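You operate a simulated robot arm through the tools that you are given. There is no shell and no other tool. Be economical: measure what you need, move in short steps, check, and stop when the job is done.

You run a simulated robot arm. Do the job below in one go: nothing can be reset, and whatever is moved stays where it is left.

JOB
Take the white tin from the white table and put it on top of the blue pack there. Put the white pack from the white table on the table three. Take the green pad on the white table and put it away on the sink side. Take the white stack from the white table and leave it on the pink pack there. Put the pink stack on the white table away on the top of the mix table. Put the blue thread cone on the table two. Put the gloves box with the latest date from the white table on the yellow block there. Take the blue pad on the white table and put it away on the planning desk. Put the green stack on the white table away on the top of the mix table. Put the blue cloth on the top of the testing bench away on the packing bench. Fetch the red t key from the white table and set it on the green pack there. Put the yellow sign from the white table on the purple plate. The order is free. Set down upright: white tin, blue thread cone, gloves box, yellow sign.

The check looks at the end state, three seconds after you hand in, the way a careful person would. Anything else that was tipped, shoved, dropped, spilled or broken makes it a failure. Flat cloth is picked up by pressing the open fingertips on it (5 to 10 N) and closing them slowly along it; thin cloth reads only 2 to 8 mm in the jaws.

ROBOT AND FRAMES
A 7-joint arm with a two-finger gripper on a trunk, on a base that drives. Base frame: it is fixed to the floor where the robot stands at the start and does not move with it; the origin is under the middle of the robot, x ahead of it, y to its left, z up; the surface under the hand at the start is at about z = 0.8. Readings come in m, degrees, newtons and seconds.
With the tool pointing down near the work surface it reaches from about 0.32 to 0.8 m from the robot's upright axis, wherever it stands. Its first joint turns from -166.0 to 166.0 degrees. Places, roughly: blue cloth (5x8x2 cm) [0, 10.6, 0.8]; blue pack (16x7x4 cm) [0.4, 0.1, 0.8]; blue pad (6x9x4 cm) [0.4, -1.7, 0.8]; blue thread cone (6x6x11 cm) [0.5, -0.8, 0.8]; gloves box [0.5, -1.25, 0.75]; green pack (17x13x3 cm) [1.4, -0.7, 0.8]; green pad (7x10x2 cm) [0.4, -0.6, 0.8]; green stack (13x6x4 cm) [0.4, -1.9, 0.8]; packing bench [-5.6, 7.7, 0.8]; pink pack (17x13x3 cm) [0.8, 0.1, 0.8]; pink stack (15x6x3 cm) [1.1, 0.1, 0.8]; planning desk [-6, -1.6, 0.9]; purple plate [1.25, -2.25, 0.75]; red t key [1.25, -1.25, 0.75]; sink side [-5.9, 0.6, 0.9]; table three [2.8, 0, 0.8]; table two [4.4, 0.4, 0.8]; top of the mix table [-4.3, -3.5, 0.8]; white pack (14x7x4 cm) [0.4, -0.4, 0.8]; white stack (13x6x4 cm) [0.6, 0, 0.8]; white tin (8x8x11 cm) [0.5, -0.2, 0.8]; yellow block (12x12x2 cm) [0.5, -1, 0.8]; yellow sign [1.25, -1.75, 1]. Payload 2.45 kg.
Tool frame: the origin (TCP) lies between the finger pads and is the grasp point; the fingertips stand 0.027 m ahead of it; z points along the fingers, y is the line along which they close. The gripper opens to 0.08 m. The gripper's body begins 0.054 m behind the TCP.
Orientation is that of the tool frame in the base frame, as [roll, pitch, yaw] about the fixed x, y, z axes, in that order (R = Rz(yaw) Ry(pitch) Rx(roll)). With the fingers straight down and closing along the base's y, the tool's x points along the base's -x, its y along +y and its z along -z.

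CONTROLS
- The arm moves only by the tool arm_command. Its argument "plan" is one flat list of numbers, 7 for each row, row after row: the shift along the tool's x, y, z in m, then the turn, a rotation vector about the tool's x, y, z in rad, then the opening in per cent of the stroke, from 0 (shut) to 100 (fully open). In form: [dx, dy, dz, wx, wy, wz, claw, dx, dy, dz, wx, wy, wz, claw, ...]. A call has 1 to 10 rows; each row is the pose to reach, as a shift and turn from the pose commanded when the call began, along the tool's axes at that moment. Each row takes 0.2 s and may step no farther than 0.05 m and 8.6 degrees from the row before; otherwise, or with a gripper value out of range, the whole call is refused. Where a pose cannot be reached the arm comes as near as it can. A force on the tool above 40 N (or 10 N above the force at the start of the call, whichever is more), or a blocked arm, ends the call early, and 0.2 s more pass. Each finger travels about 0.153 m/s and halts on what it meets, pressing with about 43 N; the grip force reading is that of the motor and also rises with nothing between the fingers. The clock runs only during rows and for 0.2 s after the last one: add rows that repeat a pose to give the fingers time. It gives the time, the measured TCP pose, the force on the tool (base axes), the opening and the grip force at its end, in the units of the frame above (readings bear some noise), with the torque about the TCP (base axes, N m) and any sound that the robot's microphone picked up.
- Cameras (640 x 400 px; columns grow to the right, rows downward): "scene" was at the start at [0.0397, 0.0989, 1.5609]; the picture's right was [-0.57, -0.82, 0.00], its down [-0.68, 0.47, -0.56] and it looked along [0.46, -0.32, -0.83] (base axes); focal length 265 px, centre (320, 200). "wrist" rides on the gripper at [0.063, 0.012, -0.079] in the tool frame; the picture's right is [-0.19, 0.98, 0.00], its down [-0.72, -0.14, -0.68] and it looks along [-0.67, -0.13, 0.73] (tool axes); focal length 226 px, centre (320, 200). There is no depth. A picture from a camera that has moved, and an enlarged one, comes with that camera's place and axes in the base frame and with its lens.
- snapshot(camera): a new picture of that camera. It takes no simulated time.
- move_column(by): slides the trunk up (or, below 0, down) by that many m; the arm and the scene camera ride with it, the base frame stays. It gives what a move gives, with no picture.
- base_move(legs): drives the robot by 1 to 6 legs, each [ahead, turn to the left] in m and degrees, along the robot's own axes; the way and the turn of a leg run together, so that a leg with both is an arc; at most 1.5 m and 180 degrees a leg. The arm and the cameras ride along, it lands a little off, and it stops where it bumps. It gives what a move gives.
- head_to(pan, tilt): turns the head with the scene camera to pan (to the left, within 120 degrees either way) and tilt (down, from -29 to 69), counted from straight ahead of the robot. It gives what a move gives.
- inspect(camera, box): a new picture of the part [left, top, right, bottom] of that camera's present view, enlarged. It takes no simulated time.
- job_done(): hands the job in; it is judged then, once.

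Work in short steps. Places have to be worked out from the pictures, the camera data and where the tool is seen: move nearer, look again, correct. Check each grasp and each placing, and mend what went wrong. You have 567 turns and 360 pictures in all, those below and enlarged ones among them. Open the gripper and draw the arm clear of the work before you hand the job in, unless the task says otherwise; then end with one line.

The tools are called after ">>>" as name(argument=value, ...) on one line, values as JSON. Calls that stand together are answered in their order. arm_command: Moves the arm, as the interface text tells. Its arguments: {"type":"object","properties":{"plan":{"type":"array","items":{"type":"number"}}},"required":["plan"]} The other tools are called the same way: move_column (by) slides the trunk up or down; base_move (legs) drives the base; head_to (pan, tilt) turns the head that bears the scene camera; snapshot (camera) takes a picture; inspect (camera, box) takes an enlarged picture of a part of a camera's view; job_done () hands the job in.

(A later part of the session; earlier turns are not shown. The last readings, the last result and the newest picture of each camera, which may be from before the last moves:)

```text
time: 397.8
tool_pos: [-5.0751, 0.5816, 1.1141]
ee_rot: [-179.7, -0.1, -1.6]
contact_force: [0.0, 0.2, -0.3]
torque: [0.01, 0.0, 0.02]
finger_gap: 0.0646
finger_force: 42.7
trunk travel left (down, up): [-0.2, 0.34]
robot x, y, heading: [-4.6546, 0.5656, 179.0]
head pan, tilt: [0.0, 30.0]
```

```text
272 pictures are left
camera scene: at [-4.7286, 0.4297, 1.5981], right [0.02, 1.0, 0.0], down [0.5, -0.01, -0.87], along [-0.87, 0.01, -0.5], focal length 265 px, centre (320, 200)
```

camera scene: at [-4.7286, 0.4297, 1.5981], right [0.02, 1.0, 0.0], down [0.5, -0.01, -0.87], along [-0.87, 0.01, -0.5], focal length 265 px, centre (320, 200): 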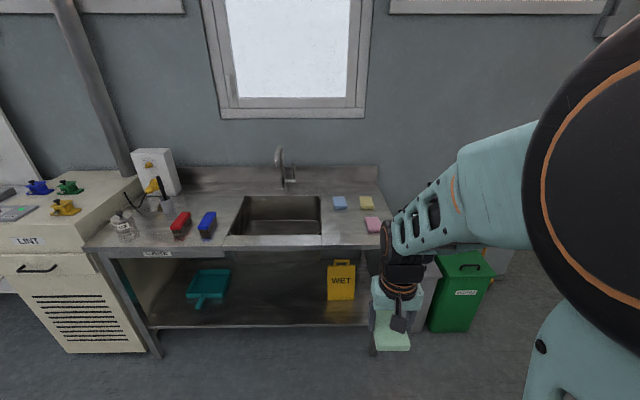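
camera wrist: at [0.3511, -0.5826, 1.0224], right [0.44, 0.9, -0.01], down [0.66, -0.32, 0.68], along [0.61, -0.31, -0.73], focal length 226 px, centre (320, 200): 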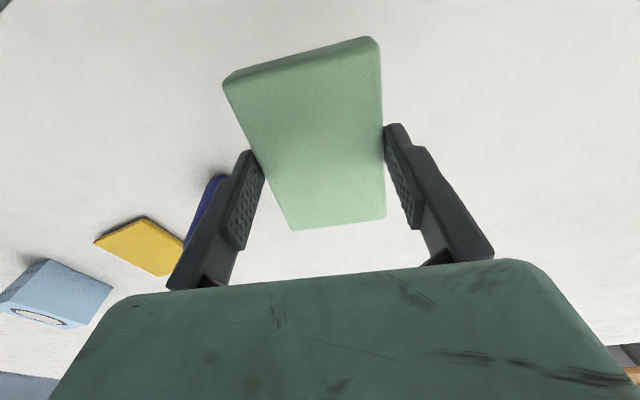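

The sink side has a 2×2 group of coloured pads right of the basin with the front-left place empty. I zoom in to measure it.

>>> inspect(camera="scene", box=[300, 170, 420, 260])

```text
4.44 times, centred on (360, 215) of scene
camera zoom: at [-4.7286, 0.4297, 1.5981], right [0.02, 1.0, 0.0], down [0.5, -0.01, -0.87], along [-0.87, 0.01, -0.5], focal length 1177 px, centre (142, 133)
```

zoom: 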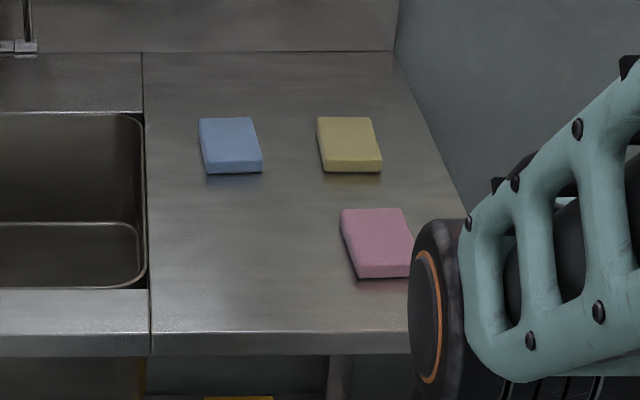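

The empty place is centred about (-5.71, 0.545) at z≈0.9. I drive 0.48 m closer.

>>> base_move(legs=[[0, 1.0], [0.48, 0]])

>>> head_to(pan=0, tilt=45)

>>> snapshot(camera="scene")

>>> snapshot(camera="wrist")

```text
time: 401.0
tool_pos: [-5.5565, 0.5696, 1.1132]
ee_rot: [-179.6, 0.0, -0.3]
contact_force: [0.6, -0.4, -0.9]
torque: [-0.01, -0.02, 0.01]
finger_gap: 0.0645
finger_force: 42.5
trunk travel left (down, up): [-0.2, 0.34]
robot x, y, heading: [-5.1341, 0.5662, -179.9]
head pan, tilt: [0.0, 30.0]
```

```text
time: 401.8
tool_pos: [-5.5557, 0.5708, 1.1134]
ee_rot: [-179.6, -0.1, -0.4]
contact_force: [-0.4, 0.0, -1.0]
torque: [0.01, 0.01, 0.02]
finger_gap: 0.0645
finger_force: 43.8
trunk travel left (down, up): [-0.2, 0.34]
robot x, y, heading: [-5.139, 0.5633, -179.5]
head pan, tilt: [0.0, 45.0]
```

```text
270 pictures are left
camera scene: at [-5.1979, 0.427, 1.5756], right [0.0, 1.0, 0.0], down [0.71, 0.0, -0.71], along [-0.71, 0.0, -0.71], focal length 265 px, centre (320, 200)
```

scene: 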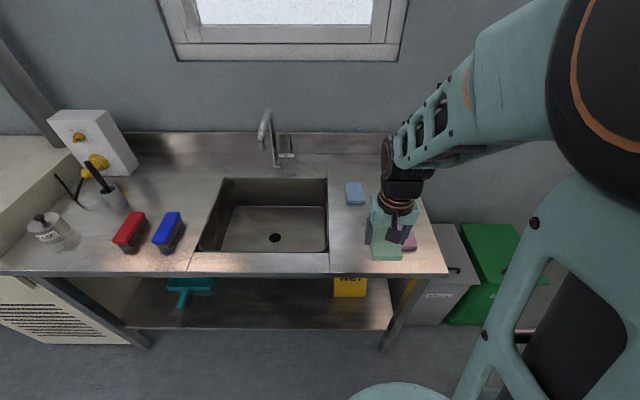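

```text
269 pictures are left
camera wrist: at [-5.4934, 0.5565, 1.1921], right [-0.2, -0.98, -0.01], down [-0.72, 0.14, 0.68], along [-0.67, 0.14, -0.73], focal length 226 px, centre (320, 200)
```

wrist: 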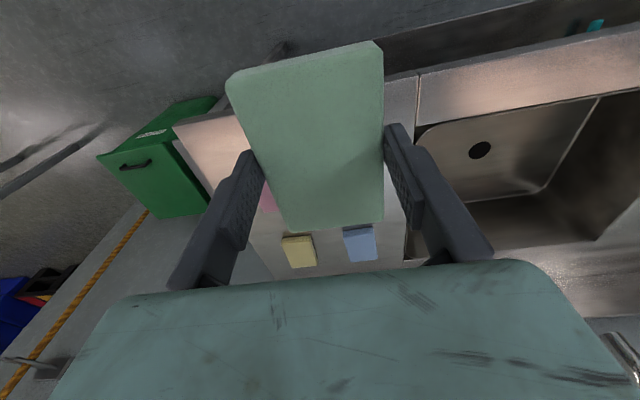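

I move to above (-5.715, 0.545) and lower to 1.0.

>>> arm_command(plan=[-0.04, 0.007, 0, 0, 0, 0, 0, -0.08, 0.013, 0, 0, 0, 0, 0, -0.12, 0.02, 0, 0, 0, 0, 0, -0.16, 0.026, 0, 0, 0, 0, 0, -0.16, 0.026, 0.05, 0, 0, 0, 0, -0.16, 0.026, 0.1, 0, 0, 0, 0])

>>> snapshot(camera="wrist")

>>> inspect(camera="scene", box=[300, 160, 460, 290])

```text
time: 403.2
tool_pos: [-5.7172, 0.5461, 1.0105]
ee_rot: [-179.7, -0.1, -0.4]
contact_force: [-0.9, -0.9, -0.7]
torque: [0.02, 0.0, -0.01]
finger_gap: 0.0645
finger_force: 43.0
trunk travel left (down, up): [-0.2, 0.34]
robot x, y, heading: [-5.1405, 0.569, -179.6]
head pan, tilt: [0.0, 45.0]
```

```text
268 pictures are left
camera wrist: at [-5.6541, 0.5329, 1.0899], right [-0.2, -0.98, -0.01], down [-0.72, 0.14, 0.68], along [-0.67, 0.14, -0.73], focal length 226 px, centre (320, 200)
```

wrist: 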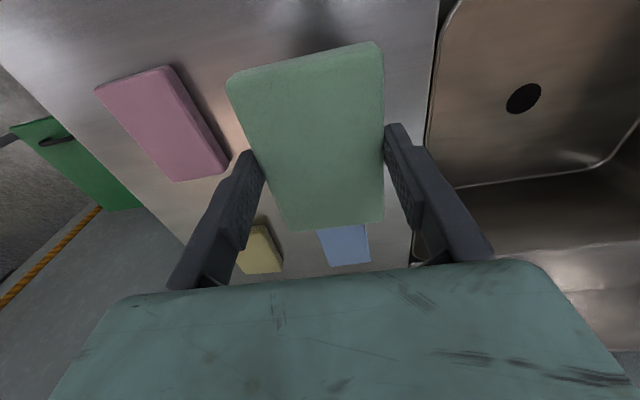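

```text
3.08 times, centred on (380, 225) of scene
camera zoom: at [-5.1984, 0.427, 1.5755], right [0.0, 1.0, 0.0], down [0.71, 0.0, -0.71], along [-0.71, 0.0, -0.71], focal length 815 px, centre (135, 123)
```

zoom: 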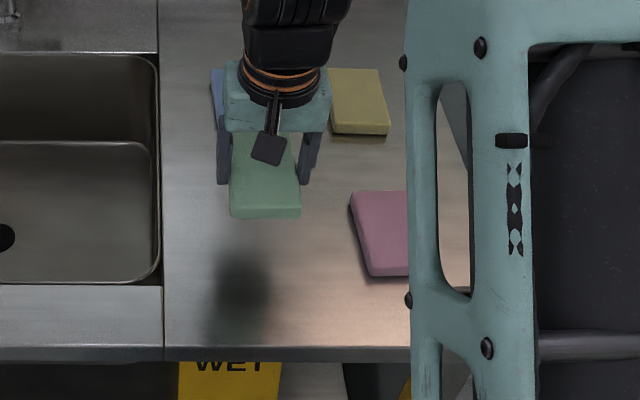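

Good: between basin edge and pink pad. Lower to 0.945.

>>> arm_command(plan=[0, 0, 0.025, 0, 0, 0, 0, 0, 0, 0.05, 0, 0, 0, 0, 0, 0, 0.063, 0, 0, 0, 0])

>>> arm_command(plan=[0, 0, 0.004, 0, 0, 0, 0])

```text
time: 404.0
tool_pos: [-5.716, 0.5463, 0.9485]
ee_rot: [-179.7, -0.1, -0.4]
contact_force: [-0.3, -0.1, -0.7]
torque: [0.01, -0.03, 0.0]
finger_gap: 0.0645
finger_force: 42.9
trunk travel left (down, up): [-0.2, 0.34]
robot x, y, heading: [-5.1403, 0.5663, -179.5]
head pan, tilt: [0.0, 45.0]
```

```text
time: 404.4
tool_pos: [-5.7178, 0.5467, 0.9446]
ee_rot: [-179.7, -0.1, -0.4]
contact_force: [-0.3, -0.2, 0.3]
torque: [-0.01, 0.04, 0.02]
finger_gap: 0.0648
finger_force: 42.4
trunk travel left (down, up): [-0.2, 0.34]
robot x, y, heading: [-5.1374, 0.5701, -179.6]
head pan, tilt: [0.0, 45.0]
```

>>> arm_command(plan=[0, 0, 0.004, 0, 0, 0, 0])

>>> arm_command(plan=[0, 0, 0.003, 0, 0, 0, 0])

>>> arm_command(plan=[0, 0, 0.003, 0, 0, 0, 0])

```text
time: 404.8
tool_pos: [-5.7164, 0.5463, 0.94]
ee_rot: [-179.7, -0.1, -0.5]
contact_force: [0.1, -0.2, 0.3]
torque: [0.03, 0.01, 0.0]
finger_gap: 0.0646
finger_force: 43.0
trunk travel left (down, up): [-0.2, 0.34]
robot x, y, heading: [-5.1383, 0.5654, -179.7]
head pan, tilt: [0.0, 45.0]
```

```text
time: 405.2
tool_pos: [-5.716, 0.5469, 0.9377]
ee_rot: [-179.7, -0.2, -0.4]
contact_force: [1.0, 0.3, 0.2]
torque: [-0.01, 0.05, 0.05]
finger_gap: 0.0648
finger_force: 42.9
trunk travel left (down, up): [-0.2, 0.34]
robot x, y, heading: [-5.1401, 0.5667, -179.8]
head pan, tilt: [0.0, 45.0]
```

```text
time: 405.6
tool_pos: [-5.7175, 0.5455, 0.9363]
ee_rot: [-179.7, -0.1, -0.5]
contact_force: [-0.7, -0.5, 0.6]
torque: [-0.02, 0.03, 0.01]
finger_gap: 0.0644
finger_force: 43.0
trunk travel left (down, up): [-0.2, 0.34]
robot x, y, heading: [-5.1411, 0.5701, -179.7]
head pan, tilt: [0.0, 45.0]
```

>>> arm_command(plan=[0, 0, 0.003, 0, 0, 0, 0])

>>> arm_command(plan=[0, 0, 0.003, 0, 0, 0, 0])

>>> inspect(camera="scene", box=[330, 190, 430, 270])

```text
time: 406.0
tool_pos: [-5.7172, 0.5464, 0.9329]
ee_rot: [-179.7, -0.1, -0.4]
contact_force: [-0.2, 0.1, 0.6]
torque: [-0.03, -0.01, -0.01]
finger_gap: 0.0644
finger_force: 42.6
trunk travel left (down, up): [-0.2, 0.34]
robot x, y, heading: [-5.1387, 0.5669, -179.7]
head pan, tilt: [0.0, 45.0]
```

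```text
time: 406.4
tool_pos: [-5.7156, 0.546, 0.9286]
ee_rot: [-179.8, -0.1, -0.4]
contact_force: [-0.2, 0.2, -0.3]
torque: [0.01, 0.01, 0.01]
finger_gap: 0.0646
finger_force: 43.0
trunk travel left (down, up): [-0.2, 0.34]
robot x, y, heading: [-5.1349, 0.571, -179.7]
head pan, tilt: [0.0, 45.0]
```

```text
5.00 times, centred on (380, 230) of scene
camera zoom: at [-5.1979, 0.427, 1.5756], right [0.0, 1.0, 0.0], down [0.71, 0.0, -0.71], along [-0.71, 0.0, -0.71], focal length 1324 px, centre (20, 50)
```

zoom: 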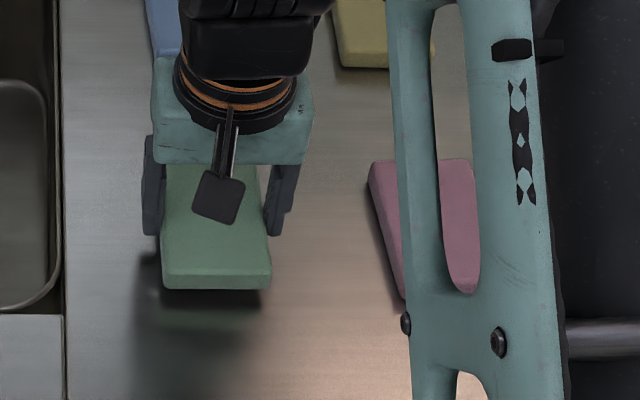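

Still visibly above the steel. Continue down in 4 mm rows with the force guard.

>>> arm_command(plan=[0, 0, 0.004, 0, 0, 0, 0, 0, 0, 0.008, 0, 0, 0, 0, 0, 0, 0.011, 0, 0, 0, 0])

>>> arm_command(plan=[0, 0, 0.003, 0, 0, 0, 0])

>>> arm_command(plan=[0, 0, 0.003, 0, 0, 0, 0])

```text
time: 407.2
tool_pos: [-5.7159, 0.5457, 0.918]
ee_rot: [-179.7, -0.2, -0.4]
contact_force: [1.4, -0.4, 6.3]
torque: [-0.25, 0.08, 0.02]
finger_gap: 0.0646
finger_force: 43.0
trunk travel left (down, up): [-0.2, 0.34]
robot x, y, heading: [-5.1383, 0.5658, -179.7]
head pan, tilt: [0.0, 45.0]
```

```text
time: 407.6
tool_pos: [-5.7161, 0.5458, 0.917]
ee_rot: [-179.7, 0.2, -0.3]
contact_force: [2.9, -1.3, 31.9]
torque: [-0.62, -0.68, 0.01]
finger_gap: 0.0645
finger_force: 42.9
trunk travel left (down, up): [-0.2, 0.34]
robot x, y, heading: [-5.1391, 0.5668, -179.8]
head pan, tilt: [0.0, 45.0]
```

```text
time: 407.9
tool_pos: [-5.7162, 0.5471, 0.9177]
ee_rot: [-179.7, 0.2, -0.3]
contact_force: [7.6, 1.1, 22.1]
torque: [-0.32, -0.67, 0.11]
finger_gap: 0.0642
finger_force: 43.0
trunk travel left (down, up): [-0.2, 0.34]
robot x, y, heading: [-5.1421, 0.5676, -179.5]
head pan, tilt: [0.0, 45.0]
stopped in row 1: the force on the tool passed its limit at 46 N (the readings are from after the stop); the commanded pose is now the measured one
```

Seated. Ease up, open, rise and retract.

>>> arm_command(plan=[0, 0, -0.002, 0, 0, 0, 0, 0, 0, -0.002, 0, 0, 0, 90, 0, 0, -0.002, 0, 0, 0, 100, 0, 0, -0.002, 0, 0, 0, 100, 0, 0, -0.04, 0, 0, 0, 100, 0, 0, -0.09, 0, 0, 0, 100, 0, 0, -0.14, 0, 0, 0, 100, 0.04, 0, -0.16, 0, 0, 0, 100, 0.08, 0, -0.18, 0, 0, 0, 100, 0.12, 0, -0.2, 0, 0, 0, 100])

>>> snapshot(camera="wrist")

```text
time: 410.1
tool_pos: [-5.5953, 0.5447, 1.1179]
ee_rot: [-179.6, 0.2, -0.5]
contact_force: [0.2, -0.6, 0.1]
torque: [0.01, -0.01, -0.02]
finger_gap: 0.08
finger_force: 0.1
trunk travel left (down, up): [-0.2, 0.34]
robot x, y, heading: [-5.1341, 0.5673, -179.7]
head pan, tilt: [0.0, 45.0]
```

```text
265 pictures are left
camera wrist: at [-5.5322, 0.5305, 1.1965], right [-0.2, -0.98, 0.0], down [-0.71, 0.14, 0.68], along [-0.67, 0.14, -0.73], focal length 226 px, centre (320, 200)
```

wrist: 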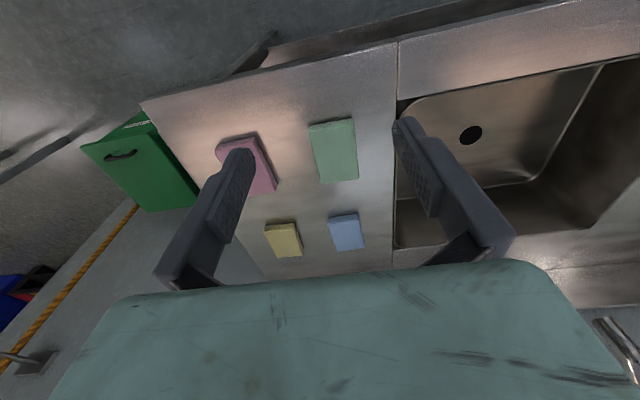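

Green pad placed in the gap. Now toward the testing bench in the north: I back out, drive to about (-2.7, 0.6), face north, and look.

>>> base_move(legs=[[-0.6, 0], [0, -180], [1.5, 0], [0.35, 0], [0, 90]])

>>> head_to(pan=0, tilt=12)

>>> snapshot(camera="scene")

```text
time: 433.9
tool_pos: [-2.69, 1.0025, 1.1177]
ee_rot: [-179.7, 0.2, -92.3]
contact_force: [-0.3, 0.0, -0.1]
torque: [-0.02, 0.02, 0.01]
finger_gap: 0.0801
finger_force: 0.1
trunk travel left (down, up): [-0.2, 0.34]
robot x, y, heading: [-2.6791, 0.5439, 88.6]
head pan, tilt: [0.0, 45.0]
```

```text
time: 434.9
tool_pos: [-2.6898, 1.0017, 1.1173]
ee_rot: [-179.8, 0.1, -92.2]
contact_force: [0.1, 0.3, 1.2]
torque: [0.0, -0.03, 0.01]
finger_gap: 0.0798
finger_force: 0.0
trunk travel left (down, up): [-0.2, 0.34]
robot x, y, heading: [-2.6812, 0.5414, 88.3]
head pan, tilt: [0.0, 12.0]
```

```text
264 pictures are left
camera scene: at [-2.8188, 0.6193, 1.6272], right [1.0, -0.03, 0.0], down [-0.01, -0.21, -0.98], along [0.03, 0.98, -0.21], focal length 265 px, centre (320, 200)
```

scene: 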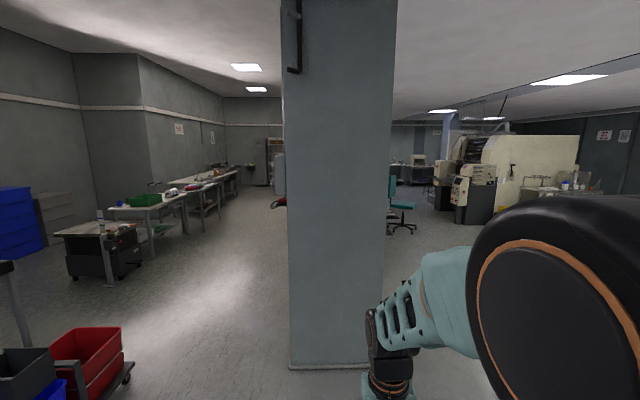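

A pillar stands ahead (x≈-3.0…-2.4, y≈2.3). I pass it on the right at x≈-1.7 and look again.

>>> base_move(legs=[[0, -88.5], [0.97, 0], [0, 90], [1.5, 0], [1.0, 0]])

>>> snapshot(camera="scene")

```text
time: 459.6
tool_pos: [-1.7808, 3.5103, 1.1162]
ee_rot: [-179.7, 0.1, -89.8]
contact_force: [-1.4, -0.6, 0.0]
torque: [-0.02, -0.02, -0.01]
finger_gap: 0.0802
finger_force: 0.1
trunk travel left (down, up): [-0.2, 0.34]
robot x, y, heading: [-1.7552, 3.0521, 90.7]
head pan, tilt: [0.0, 12.0]
```

```text
263 pictures are left
camera scene: at [-1.8932, 3.1219, 1.6273], right [1.0, 0.02, 0.0], down [0.0, -0.21, -0.98], along [-0.01, 0.98, -0.21], focal length 265 px, centre (320, 200)
```

scene: 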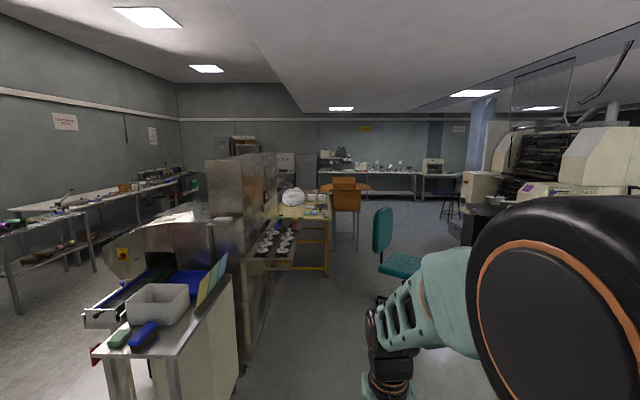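

I see a bench along the back wall, a teal chair ahead right, and a printing machine on the right. I look more to the right to choose the corridor.

>>> head_to(pan=-25, tilt=20)

>>> snapshot(camera="scene")

>>> inspect(camera="scene", box=[120, 110, 440, 310])

```text
time: 460.5
tool_pos: [-1.7804, 3.5097, 1.1172]
ee_rot: [-179.6, 0.1, -89.8]
contact_force: [0.4, -0.1, -0.1]
torque: [0.03, -0.04, 0.0]
finger_gap: 0.0798
finger_force: 0.1
trunk travel left (down, up): [-0.2, 0.34]
robot x, y, heading: [-1.7525, 3.05, 90.7]
head pan, tilt: [-25.0, 20.0]
```

```text
262 pictures are left
camera scene: at [-1.8537, 3.1135, 1.6143], right [0.91, -0.41, 0.0], down [-0.14, -0.31, -0.94], along [0.38, 0.86, -0.34], focal length 265 px, centre (320, 200)
```

scene: 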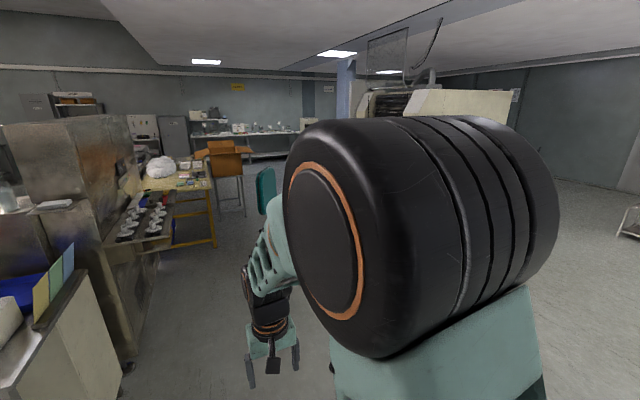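

```text
2.00 times, centred on (280, 210) of scene
camera zoom: at [-1.8537, 3.1135, 1.6143], right [0.91, -0.41, 0.0], down [-0.14, -0.31, -0.94], along [0.38, 0.86, -0.34], focal length 530 px, centre (400, 180)
```

zoom: 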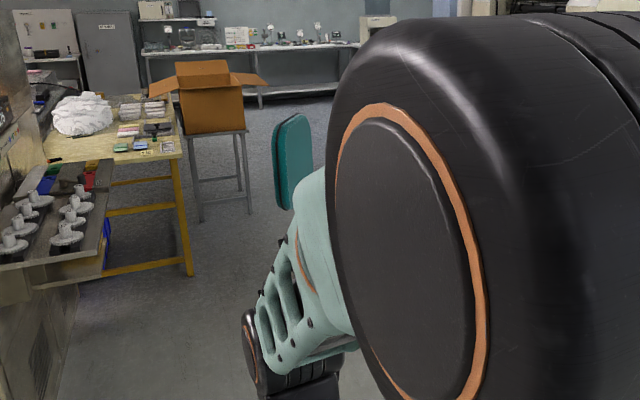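

The shoulder blocks the view, so I turn the base right 50° and look from there.

>>> base_move(legs=[[0, -50]])

>>> head_to(pan=20, tilt=20)

>>> snapshot(camera="scene")

```text
time: 463.2
tool_pos: [-1.4197, 3.3671, 1.117]
ee_rot: [-179.7, 0.1, -139.8]
contact_force: [1.3, 0.4, -0.2]
torque: [0.03, 0.05, 0.01]
finger_gap: 0.0802
finger_force: 0.1
trunk travel left (down, up): [-0.2, 0.34]
robot x, y, heading: [-1.7581, 3.0497, 40.8]
head pan, tilt: [-25.0, 20.0]
```

```text
time: 464.3
tool_pos: [-1.4195, 3.3687, 1.1184]
ee_rot: [-179.6, 0.1, -139.7]
contact_force: [-0.1, 0.3, 0.1]
torque: [0.01, 0.0, -0.01]
finger_gap: 0.0802
finger_force: 0.0
trunk travel left (down, up): [-0.2, 0.34]
robot x, y, heading: [-1.7518, 3.0508, 41.0]
head pan, tilt: [20.0, 20.0]
```

```text
260 pictures are left
camera scene: at [-1.813, 3.2246, 1.6143], right [0.87, -0.49, 0.0], down [-0.17, -0.3, -0.94], along [0.46, 0.82, -0.34], focal length 265 px, centre (320, 200)
```

scene: 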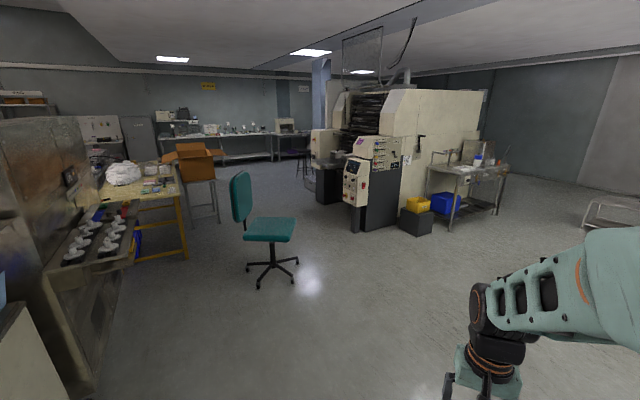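

The corridor between the teal chair (x≲-0.74) and the printer (x≳0.26) is clear at x≈-0.24. I drive through it.

>>> base_move(legs=[[0, 0.8], [1.5, 0], [0.53, 0], [0, 48.2], [1.5, 0], [1.5, 0]])

>>> head_to(pan=0, tilt=20)

>>> snapshot(camera="scene")

```text
time: 491.0
tool_pos: [-0.342, 7.8575, 1.1158]
ee_rot: [-179.7, 0.1, -88.5]
contact_force: [0.3, 0.4, -0.1]
torque: [-0.03, -0.02, -0.02]
finger_gap: 0.08
finger_force: 0.1
trunk travel left (down, up): [-0.2, 0.34]
robot x, y, heading: [-0.3023, 7.3996, 92.1]
head pan, tilt: [20.0, 20.0]
```

```text
time: 491.8
tool_pos: [-0.3417, 7.8574, 1.1162]
ee_rot: [-179.7, 0.1, -88.5]
contact_force: [-0.3, 1.1, -0.2]
torque: [0.01, -0.03, 0.0]
finger_gap: 0.0803
finger_force: 0.0
trunk travel left (down, up): [-0.2, 0.34]
robot x, y, heading: [-0.3025, 7.3967, 92.1]
head pan, tilt: [0.0, 20.0]
```

```text
259 pictures are left
camera scene: at [-0.4462, 7.4666, 1.6143], right [1.0, 0.04, 0.0], down [0.01, -0.34, -0.94], along [-0.04, 0.94, -0.34], focal length 265 px, centre (320, 200)
```

scene: 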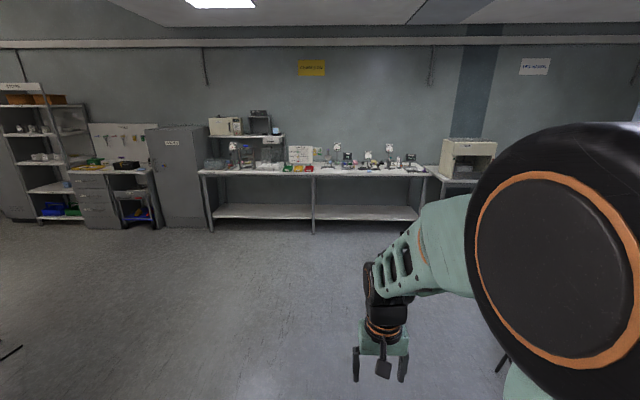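

>>> inspect(camera="scene", box=[190, 130, 440, 240])

```text
2.56 times, centred on (315, 185) of scene
camera zoom: at [-0.4462, 7.4666, 1.6143], right [1.0, 0.04, 0.0], down [0.01, -0.34, -0.94], along [-0.04, 0.94, -0.34], focal length 678 px, centre (333, 238)
```

zoom: 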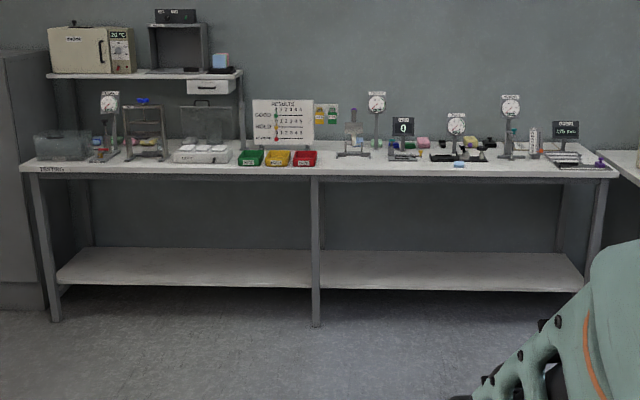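

The small blue item at the bench front (≈(0.0, 10.5)) is the blue cloth. I drive up to y≈9.5 and look.

>>> base_move(legs=[[0, -8.0], [1.5, 0], [0.6, 0], [0, 5.9]])

>>> head_to(pan=0, tilt=40)

>>> snapshot(camera="scene")

```text
time: 503.4
tool_pos: [-0.1261, 9.9328, 1.1173]
ee_rot: [-179.7, 0.1, -90.1]
contact_force: [0.2, 0.4, 0.5]
torque: [0.02, 0.0, 0.01]
finger_gap: 0.0801
finger_force: 0.0
trunk travel left (down, up): [-0.2, 0.34]
robot x, y, heading: [-0.1002, 9.4724, 90.4]
head pan, tilt: [0.0, 20.0]
```

```text
time: 504.2
tool_pos: [-0.1258, 9.9329, 1.1173]
ee_rot: [-179.8, 0.1, -90.2]
contact_force: [-0.7, 0.2, 0.1]
torque: [0.0, 0.01, 0.01]
finger_gap: 0.0801
finger_force: 0.1
trunk travel left (down, up): [-0.2, 0.34]
robot x, y, heading: [-0.0977, 9.4715, 90.6]
head pan, tilt: [0.0, 40.0]
```

```text
257 pictures are left
camera scene: at [-0.241, 9.5373, 1.5829], right [1.0, 0.01, 0.0], down [0.01, -0.64, -0.77], along [-0.01, 0.77, -0.64], focal length 265 px, centre (320, 200)
```

scene: 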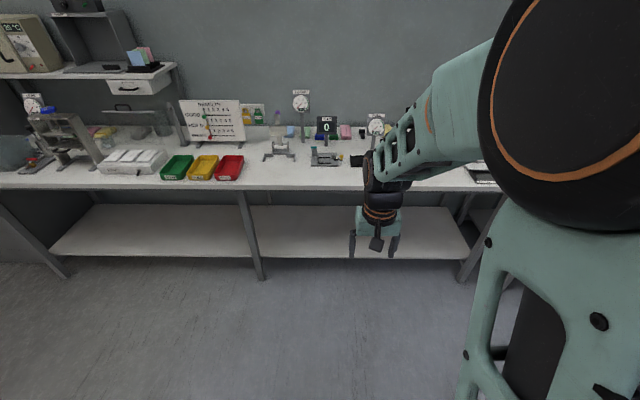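

The arm hides the spot; I look with the wrist camera.

>>> snapshot(camera="wrist")

>>> inspect(camera="scene", box=[240, 80, 420, 200])

```text
256 pictures are left
camera wrist: at [-0.139, 9.8685, 1.1959], right [-0.98, 0.2, 0.0], down [0.14, 0.72, 0.68], along [0.14, 0.67, -0.73], focal length 226 px, centre (320, 200)
```

wrist: 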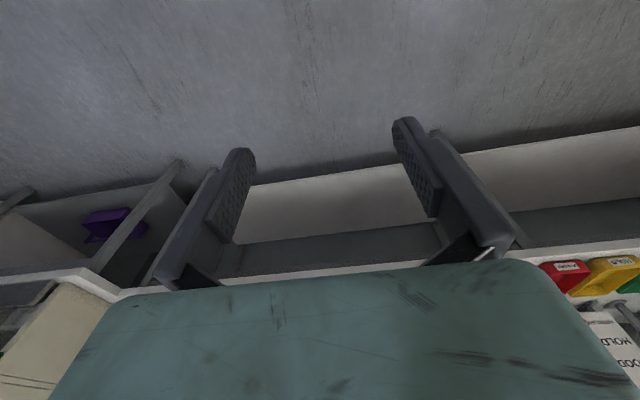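

```text
3.33 times, centred on (330, 140) of scene
camera zoom: at [-0.241, 9.5373, 1.5829], right [1.0, 0.01, 0.0], down [0.01, -0.64, -0.77], along [-0.01, 0.77, -0.64], focal length 883 px, centre (287, 400)
```

zoom: 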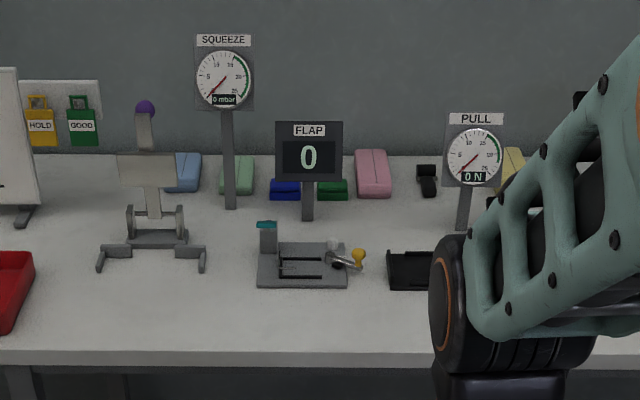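

The bench front edge is near y≈10.55. I advance 0.42 m so the wrist camera sees the front strip.

>>> base_move(legs=[[0.42, 0]])

>>> snapshot(camera="wrist")

>>> snapshot(camera="scene")

```text
time: 506.8
tool_pos: [-0.1278, 10.3529, 1.1162]
ee_rot: [-179.7, 0.1, -90.1]
contact_force: [0.5, 1.2, 0.2]
torque: [-0.02, 0.0, -0.01]
finger_gap: 0.0798
finger_force: 0.1
trunk travel left (down, up): [-0.2, 0.34]
robot x, y, heading: [-0.1048, 9.893, 90.5]
head pan, tilt: [0.0, 40.0]
```

```text
254 pictures are left
camera wrist: at [-0.1424, 10.288, 1.1957], right [-0.98, 0.2, 0.0], down [0.14, 0.72, 0.68], along [0.14, 0.67, -0.73], focal length 226 px, centre (320, 200)
```

wrist: 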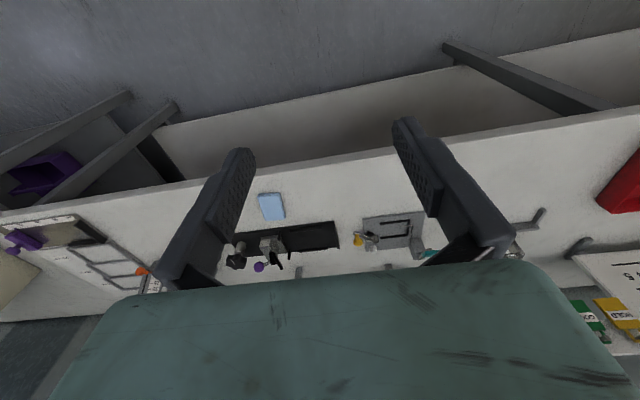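

```text
253 pictures are left
camera scene: at [-0.2449, 9.9571, 1.5828], right [1.0, 0.01, 0.0], down [0.01, -0.64, -0.77], along [-0.01, 0.77, -0.64], focal length 265 px, centre (320, 200)
```

scene: 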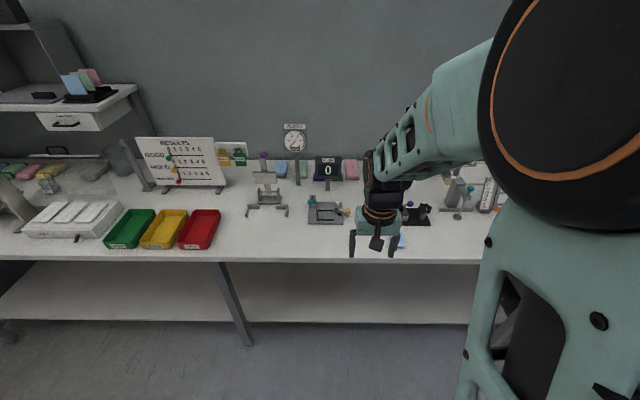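

The blue cloth shows at wrist pixel (271, 206), i.e. about (0.056, 10.647). I zoom in.

>>> inspect(camera="wrist", box=[230, 170, 370, 280])

>>> inspect(camera="scene", box=[290, 170, 490, 270])

```text
3.64 times, centred on (300, 225) of wrist
camera zoom: at [-0.1424, 10.288, 1.1957], right [-0.98, 0.2, 0.0], down [0.14, 0.72, 0.68], along [0.14, 0.67, -0.73], focal length 822 px, centre (393, 109)
```

zoom: 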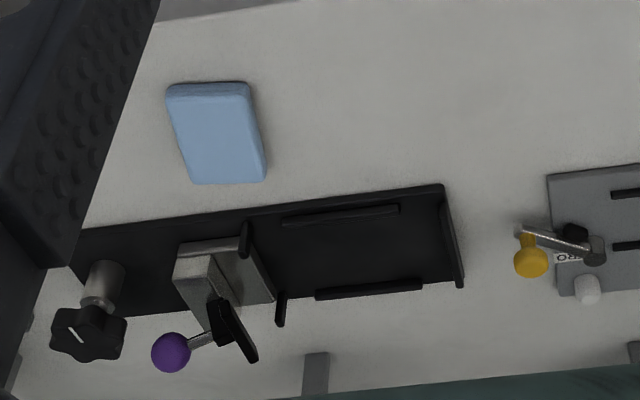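

```text
3.20 times, centred on (390, 220) of scene
camera zoom: at [-0.2449, 9.9571, 1.5828], right [1.0, 0.01, 0.0], down [0.01, -0.64, -0.77], along [-0.01, 0.77, -0.64], focal length 847 px, centre (96, 136)
```

zoom: 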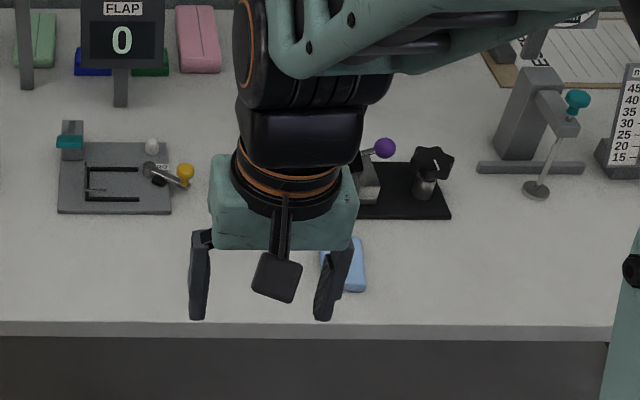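

It's a folded block-like cloth about 5×8×2 cm, centre ≈(0.045, 10.635). I drive 12 cm closer for comfortable reach.

>>> base_move(legs=[[0.12, 0]])

```text
time: 508.0
tool_pos: [-0.1292, 10.4737, 1.1166]
ee_rot: [-179.7, 0.1, -90.3]
contact_force: [0.1, 0.4, 0.1]
torque: [-0.02, 0.02, 0.07]
finger_gap: 0.0801
finger_force: 0.1
trunk travel left (down, up): [-0.2, 0.34]
robot x, y, heading: [-0.1075, 10.0095, 90.2]
head pan, tilt: [0.0, 40.0]
```

I move above the cloth, rotate 11°, and descend to about 0.95.

>>> arm_command(plan=[-0.032, -0.035, 0, 0, 0, 0.1, 100, -0.064, -0.07, 0, 0, 0, 0.19, 100, -0.097, -0.105, 0, 0, 0, 0.19, 100, -0.129, -0.14, 0, 0, 0, 0.19, 100, -0.161, -0.174, 0, 0, 0, 0.19, 100, -0.161, -0.174, 0.05, 0, 0, 0.19, 100, -0.161, -0.174, 0.1, 0, 0, 0.19, 100, -0.161, -0.174, 0.15, 0, 0, 0.19, 100])

>>> snapshot(camera="wrist")

```text
time: 509.8
tool_pos: [0.0465, 10.6333, 0.9669]
ee_rot: [-179.7, 0.2, -101.2]
contact_force: [-0.5, 0.2, 0.3]
torque: [0.02, 0.04, -0.04]
finger_gap: 0.0801
finger_force: 0.1
trunk travel left (down, up): [-0.2, 0.34]
robot x, y, heading: [-0.1082, 10.0109, 90.3]
head pan, tilt: [0.0, 40.0]
```

```text
250 pictures are left
camera wrist: at [0.0211, 10.5731, 1.0462], right [-0.92, 0.38, 0.0], down [0.27, 0.68, 0.68], along [0.26, 0.63, -0.73], focal length 226 px, centre (320, 200)
```

wrist: 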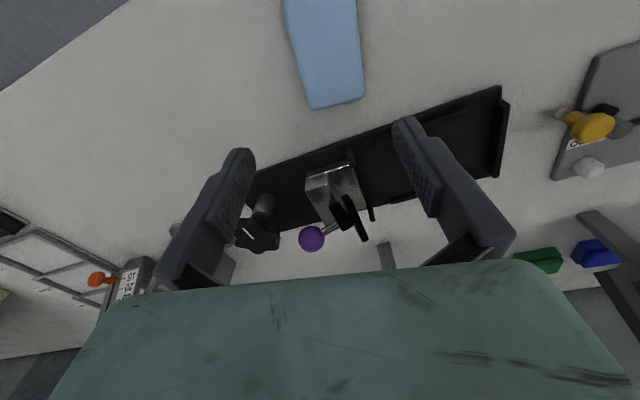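

Cloth centre refines to ≈(0.031, 10.617). I correct and descend to 0.885.

>>> arm_command(plan=[0.019, 0.0126, 0.02, 0, 0, 0, 100, 0.019, 0.0126, 0.06, 0, 0, 0, 100, 0.019, 0.0126, 0.082, 0, 0, 0, 100])

>>> snapshot(camera="wrist")

```text
time: 510.6
tool_pos: [0.03, 10.6185, 0.8846]
ee_rot: [-179.8, 0.1, -101.2]
contact_force: [0.1, 0.7, -0.1]
torque: [-0.01, 0.01, -0.01]
finger_gap: 0.0798
finger_force: 0.1
trunk travel left (down, up): [-0.2, 0.34]
robot x, y, heading: [-0.105, 10.0102, 90.1]
head pan, tilt: [0.0, 40.0]
```

```text
249 pictures are left
camera wrist: at [0.0056, 10.5566, 0.9642], right [-0.93, 0.38, 0.0], down [0.27, 0.68, 0.68], along [0.26, 0.63, -0.73], focal length 226 px, centre (320, 200)
```

wrist: 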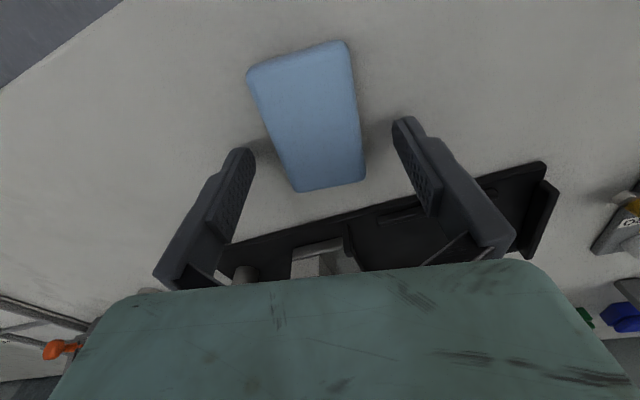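

Triangulating the far edge puts the cloth's top at z≈0.854, so this bench is higher (~0.835). I shift 1 cm toward its centre and creep down.

>>> arm_command(plan=[0.011, 0.0, 0.005, 0, 0, 0, 100, 0.011, 0, 0.01, 0, 0, 0, 100])

>>> snapshot(camera="wrist")

```text
time: 511.2
tool_pos: [0.0274, 10.607, 0.8777]
ee_rot: [-179.8, 0.2, -101.1]
contact_force: [-6.8, -2.5, 16.7]
torque: [-0.12, 1.02, 0.05]
finger_gap: 0.0767
finger_force: 0.1
trunk travel left (down, up): [-0.2, 0.34]
robot x, y, heading: [-0.1091, 10.0154, 90.4]
head pan, tilt: [0.0, 40.0]
```

```text
248 pictures are left
camera wrist: at [0.0023, 10.5458, 0.9568], right [-0.93, 0.38, 0.0], down [0.27, 0.67, 0.69], along [0.26, 0.63, -0.73], focal length 226 px, centre (320, 200)
```

wrist: 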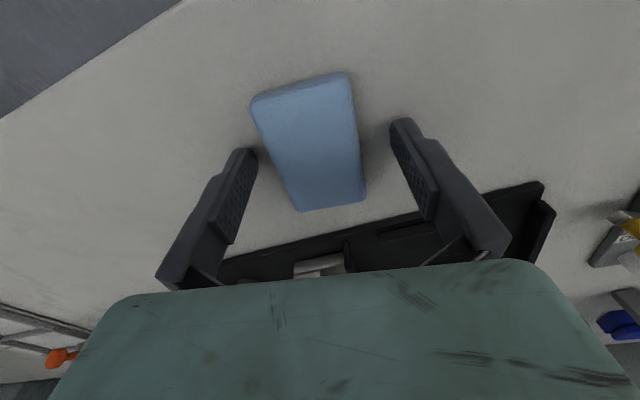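

Fingertips are already touching the bench (z≈0.85). I raise 2.5 mm and close on the cloth.

>>> arm_command(plan=[0, 0, -0.003, 0, 0, 0, 100, 0, 0, -0.003, 0, 0, 0, 80, 0, 0, -0.003, 0, 0, 0, 60, 0, 0, -0.003, 0, 0, 0, 40, 0, 0, -0.003, 0, 0, 0, 20, 0, 0, -0.003, 0, 0, 0, 0, 0, 0, -0.003, 0, 0, 0, 0])

>>> snapshot(camera="wrist")

```text
time: 512.8
tool_pos: [0.0291, 10.607, 0.8786]
ee_rot: [-179.7, 0.2, -101.2]
contact_force: [-0.2, -0.2, 0.4]
torque: [-0.02, 0.01, 0.03]
finger_gap: 0.0451
finger_force: 42.5
trunk travel left (down, up): [-0.2, 0.34]
robot x, y, heading: [-0.1089, 10.0175, 90.2]
head pan, tilt: [0.0, 40.0]
```

```text
247 pictures are left
camera wrist: at [0.0036, 10.5458, 0.958], right [-0.92, 0.38, 0.0], down [0.27, 0.68, 0.68], along [0.26, 0.63, -0.73], focal length 226 px, centre (320, 200)
```

wrist: 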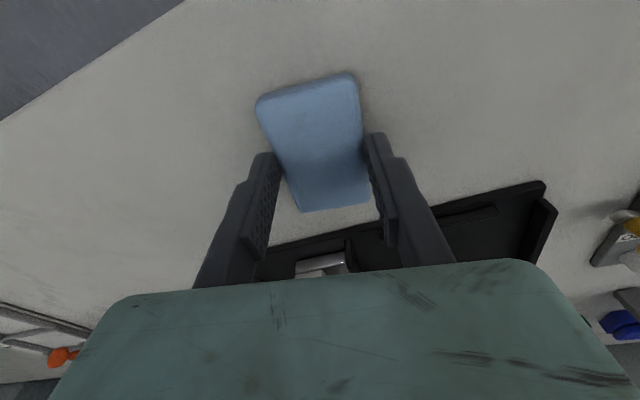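

Gripped at 45 mm. Lift and bring it back in front of the robot.

>>> arm_command(plan=[0, 0, -0.03, 0, 0, 0, 0, 0, 0, -0.08, 0, 0, 0, 0, 0, 0, -0.13, 0, 0, 0, 0, 0, 0, -0.18, 0, 0, 0, 0, 0.04, 0, -0.2, 0, 0, 0, 0, 0.08, 0.02, -0.22, 0, 0, 0, 0, 0.12, 0.05, -0.23, 0, 0, 0, 0, 0.145, 0.09, -0.23, 0, 0, 0, 0, 0.16, 0.125, -0.23, 0, 0, 0, 0])

>>> snapshot(camera="wrist")

```text
refused: row 7 steps farther than a row can; nothing moved
```

```text
246 pictures are left
camera wrist: at [0.0036, 10.5458, 0.958], right [-0.92, 0.38, 0.0], down [0.27, 0.68, 0.68], along [0.26, 0.63, -0.73], focal length 226 px, centre (320, 200)
```

wrist: 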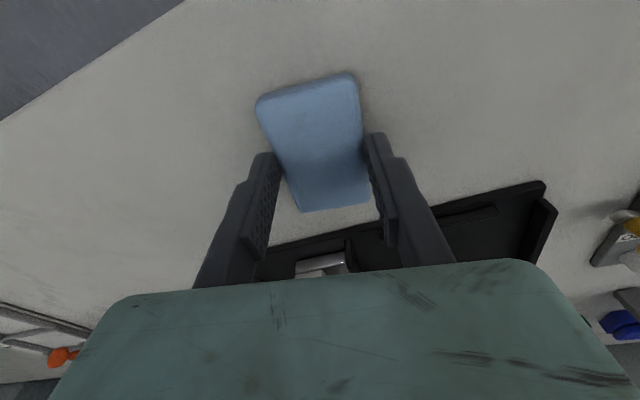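

One row was too long; I redo it with smaller steps.

>>> arm_command(plan=[0, 0, -0.03, 0, 0, 0, 0, 0, 0, -0.08, 0, 0, 0, 0, 0, 0, -0.13, 0, 0, 0, 0, 0, 0, -0.18, 0, 0, 0, 0, 0.03, 0, -0.21, 0, 0, 0, 0, 0.065, 0.02, -0.23, 0, 0, 0, 0, 0.1, 0.045, -0.23, 0, 0, 0, 0, 0.135, 0.075, -0.23, 0, 0, 0, 0, 0.16, 0.11, -0.23, 0, 0, 0, 0])

>>> snapshot(camera="wrist")

```text
time: 514.8
tool_pos: [-0.112, 10.469, 1.1082]
ee_rot: [-179.8, 0.2, -101.1]
contact_force: [-0.5, -0.2, -0.4]
torque: [0.01, -0.01, 0.0]
finger_gap: 0.045
finger_force: 43.0
trunk travel left (down, up): [-0.2, 0.34]
robot x, y, heading: [-0.1073, 10.0133, 90.5]
head pan, tilt: [0.0, 40.0]
```

```text
245 pictures are left
camera wrist: at [-0.1373, 10.4092, 1.1866], right [-0.92, 0.38, 0.0], down [0.27, 0.68, 0.68], along [0.26, 0.63, -0.73], focal length 226 px, centre (320, 200)
```

wrist: 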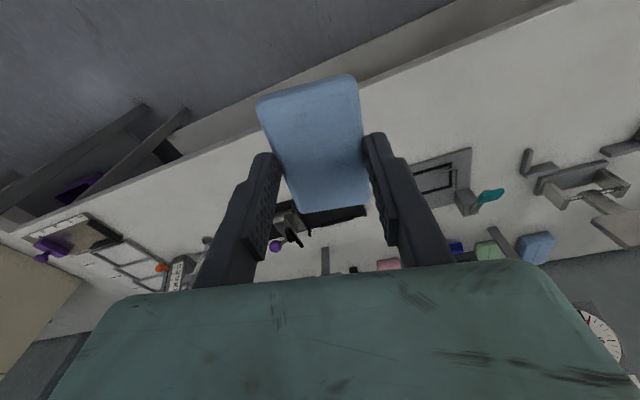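

Held. Now toward the packing bench at (-5.6, 7.7): I back up, face -x, and look.

>>> base_move(legs=[[-0.8, 0], [0, 90]])

>>> head_to(pan=15, tilt=15)

>>> snapshot(camera="scene")

```text
time: 523.1
tool_pos: [-0.5563, 9.1972, 1.1077]
ee_rot: [-179.8, 0.2, -10.2]
contact_force: [0.5, 0.4, -0.1]
torque: [0.0, -0.02, 0.0]
finger_gap: 0.0453
finger_force: 43.0
trunk travel left (down, up): [-0.2, 0.34]
robot x, y, heading: [-0.0998, 9.2103, -178.6]
head pan, tilt: [0.0, 40.0]
```

```text
time: 524.0
tool_pos: [-0.5575, 9.1966, 1.1067]
ee_rot: [-179.6, 0.2, -10.3]
contact_force: [-0.3, -0.2, -0.1]
torque: [0.01, 0.01, 0.0]
finger_gap: 0.0454
finger_force: 42.5
trunk travel left (down, up): [-0.2, 0.34]
robot x, y, heading: [-0.0996, 9.2125, -178.7]
head pan, tilt: [15.0, 15.0]
```

```text
244 pictures are left
camera scene: at [-0.1656, 9.0446, 1.6223], right [-0.28, 0.96, 0.0], down [0.25, 0.07, -0.97], along [-0.93, -0.27, -0.26], focal length 265 px, centre (320, 200)
```

scene: 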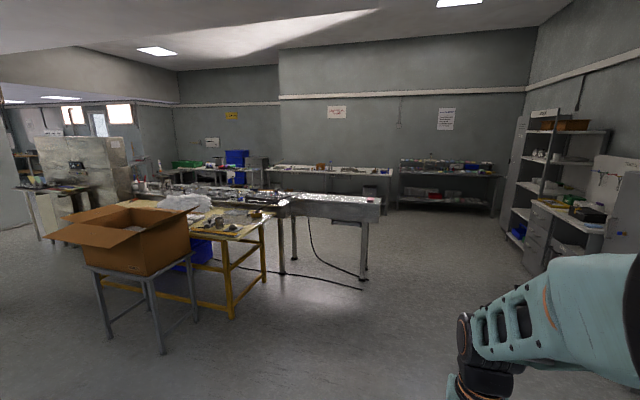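

The packing bench is the long one on the far wall (front x≈-4.9, y≈6.6–9.0), behind the conveyor whose end is at y≈8.9. I go north around the conveyor to about (-3.7, 9.55).

>>> base_move(legs=[[0, -6.5], [1.5, 0], [1.5, 0], [0.6, 0], [0, 25]])

>>> head_to(pan=15, tilt=25)

>>> snapshot(camera="scene")

```text
time: 543.3
tool_pos: [-4.1271, 9.4266, 1.1082]
ee_rot: [-179.7, 0.2, 6.6]
contact_force: [0.3, 0.4, 0.5]
torque: [0.0, -0.01, -0.02]
finger_gap: 0.0451
finger_force: 43.5
trunk travel left (down, up): [-0.2, 0.34]
robot x, y, heading: [-3.6935, 9.5716, -161.6]
head pan, tilt: [15.0, 15.0]
```

```text
time: 544.0
tool_pos: [-4.127, 9.4257, 1.1083]
ee_rot: [-179.7, 0.2, 6.7]
contact_force: [0.1, 0.8, 0.8]
torque: [0.01, 0.01, -0.02]
finger_gap: 0.0455
finger_force: 42.6
trunk travel left (down, up): [-0.2, 0.34]
robot x, y, heading: [-3.6913, 9.5738, -161.6]
head pan, tilt: [15.0, 25.0]
```

```text
243 pictures are left
camera scene: at [-3.7073, 9.394, 1.6062], right [-0.55, 0.84, 0.0], down [0.35, 0.23, -0.91], along [-0.76, -0.5, -0.42], focal length 265 px, centre (320, 200)
```

scene: 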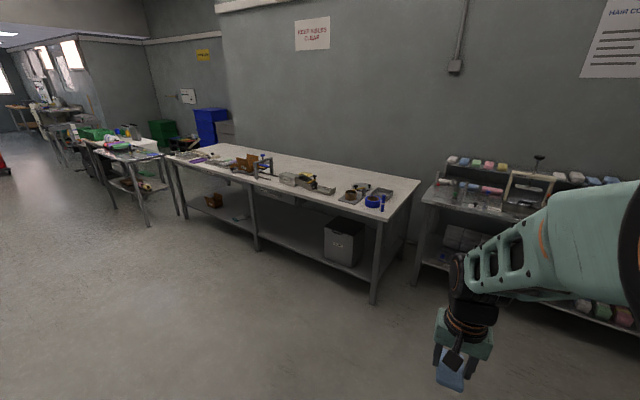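

This bench (x≈-5.15…-5.98, y≈6.45–8.94) is the packing bench. I zoom to find a free spot.

>>> inspect(camera="scene", box=[160, 130, 430, 240])

```text
2.37 times, centred on (295, 185) of scene
camera zoom: at [-3.7073, 9.394, 1.6062], right [-0.55, 0.84, 0.0], down [0.35, 0.23, -0.91], along [-0.76, -0.5, -0.42], focal length 628 px, centre (379, 236)
```

zoom: 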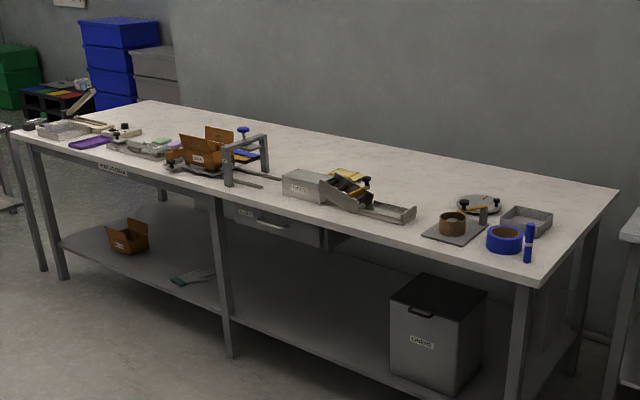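

The front is partly occupied; I drive to face the bench at about (-4.5, 8.2) for a better look.

>>> base_move(legs=[[0, 41], [1.5, 0], [0, -59.4]])

>>> head_to(pan=0, tilt=40)

>>> snapshot(camera="scene")

>>> snapshot(camera="wrist")

```text
time: 556.0
tool_pos: [-4.9168, 8.2954, 1.1082]
ee_rot: [-179.7, 0.2, -11.9]
contact_force: [0.0, -0.1, 0.1]
torque: [0.0, -0.01, -0.03]
finger_gap: 0.0451
finger_force: 43.0
trunk travel left (down, up): [-0.2, 0.34]
robot x, y, heading: [-4.4593, 8.2954, 179.5]
head pan, tilt: [15.0, 25.0]
```

```text
time: 556.8
tool_pos: [-4.9161, 8.2948, 1.1078]
ee_rot: [-179.8, 0.3, -11.8]
contact_force: [0.4, -0.1, -0.2]
torque: [-0.01, 0.01, 0.02]
finger_gap: 0.0451
finger_force: 43.1
trunk travel left (down, up): [-0.2, 0.34]
robot x, y, heading: [-4.4588, 8.2973, 179.7]
head pan, tilt: [0.0, 40.0]
```

```text
241 pictures are left
camera scene: at [-4.525, 8.1552, 1.5829], right [0.0, 1.0, 0.0], down [0.64, 0.0, -0.77], along [-0.77, 0.0, -0.64], focal length 265 px, centre (320, 200)
```

scene: 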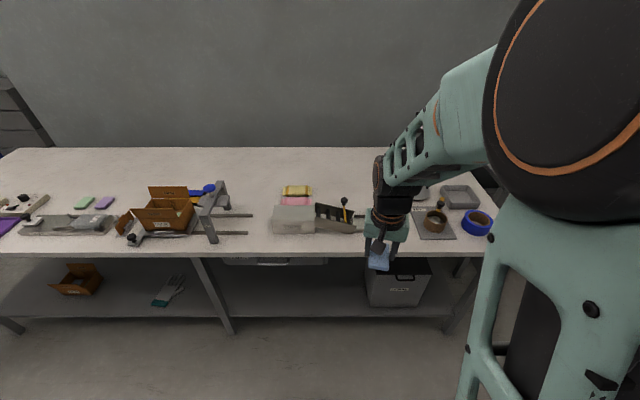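

```text
240 pictures are left
camera wrist: at [-4.8569, 8.2688, 1.1866], right [-0.39, -0.92, 0.0], down [-0.67, 0.28, 0.68], along [-0.63, 0.27, -0.73], focal length 226 px, centre (320, 200)
```

wrist: 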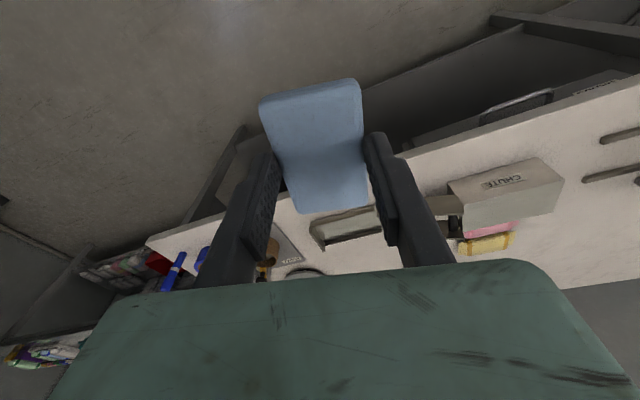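

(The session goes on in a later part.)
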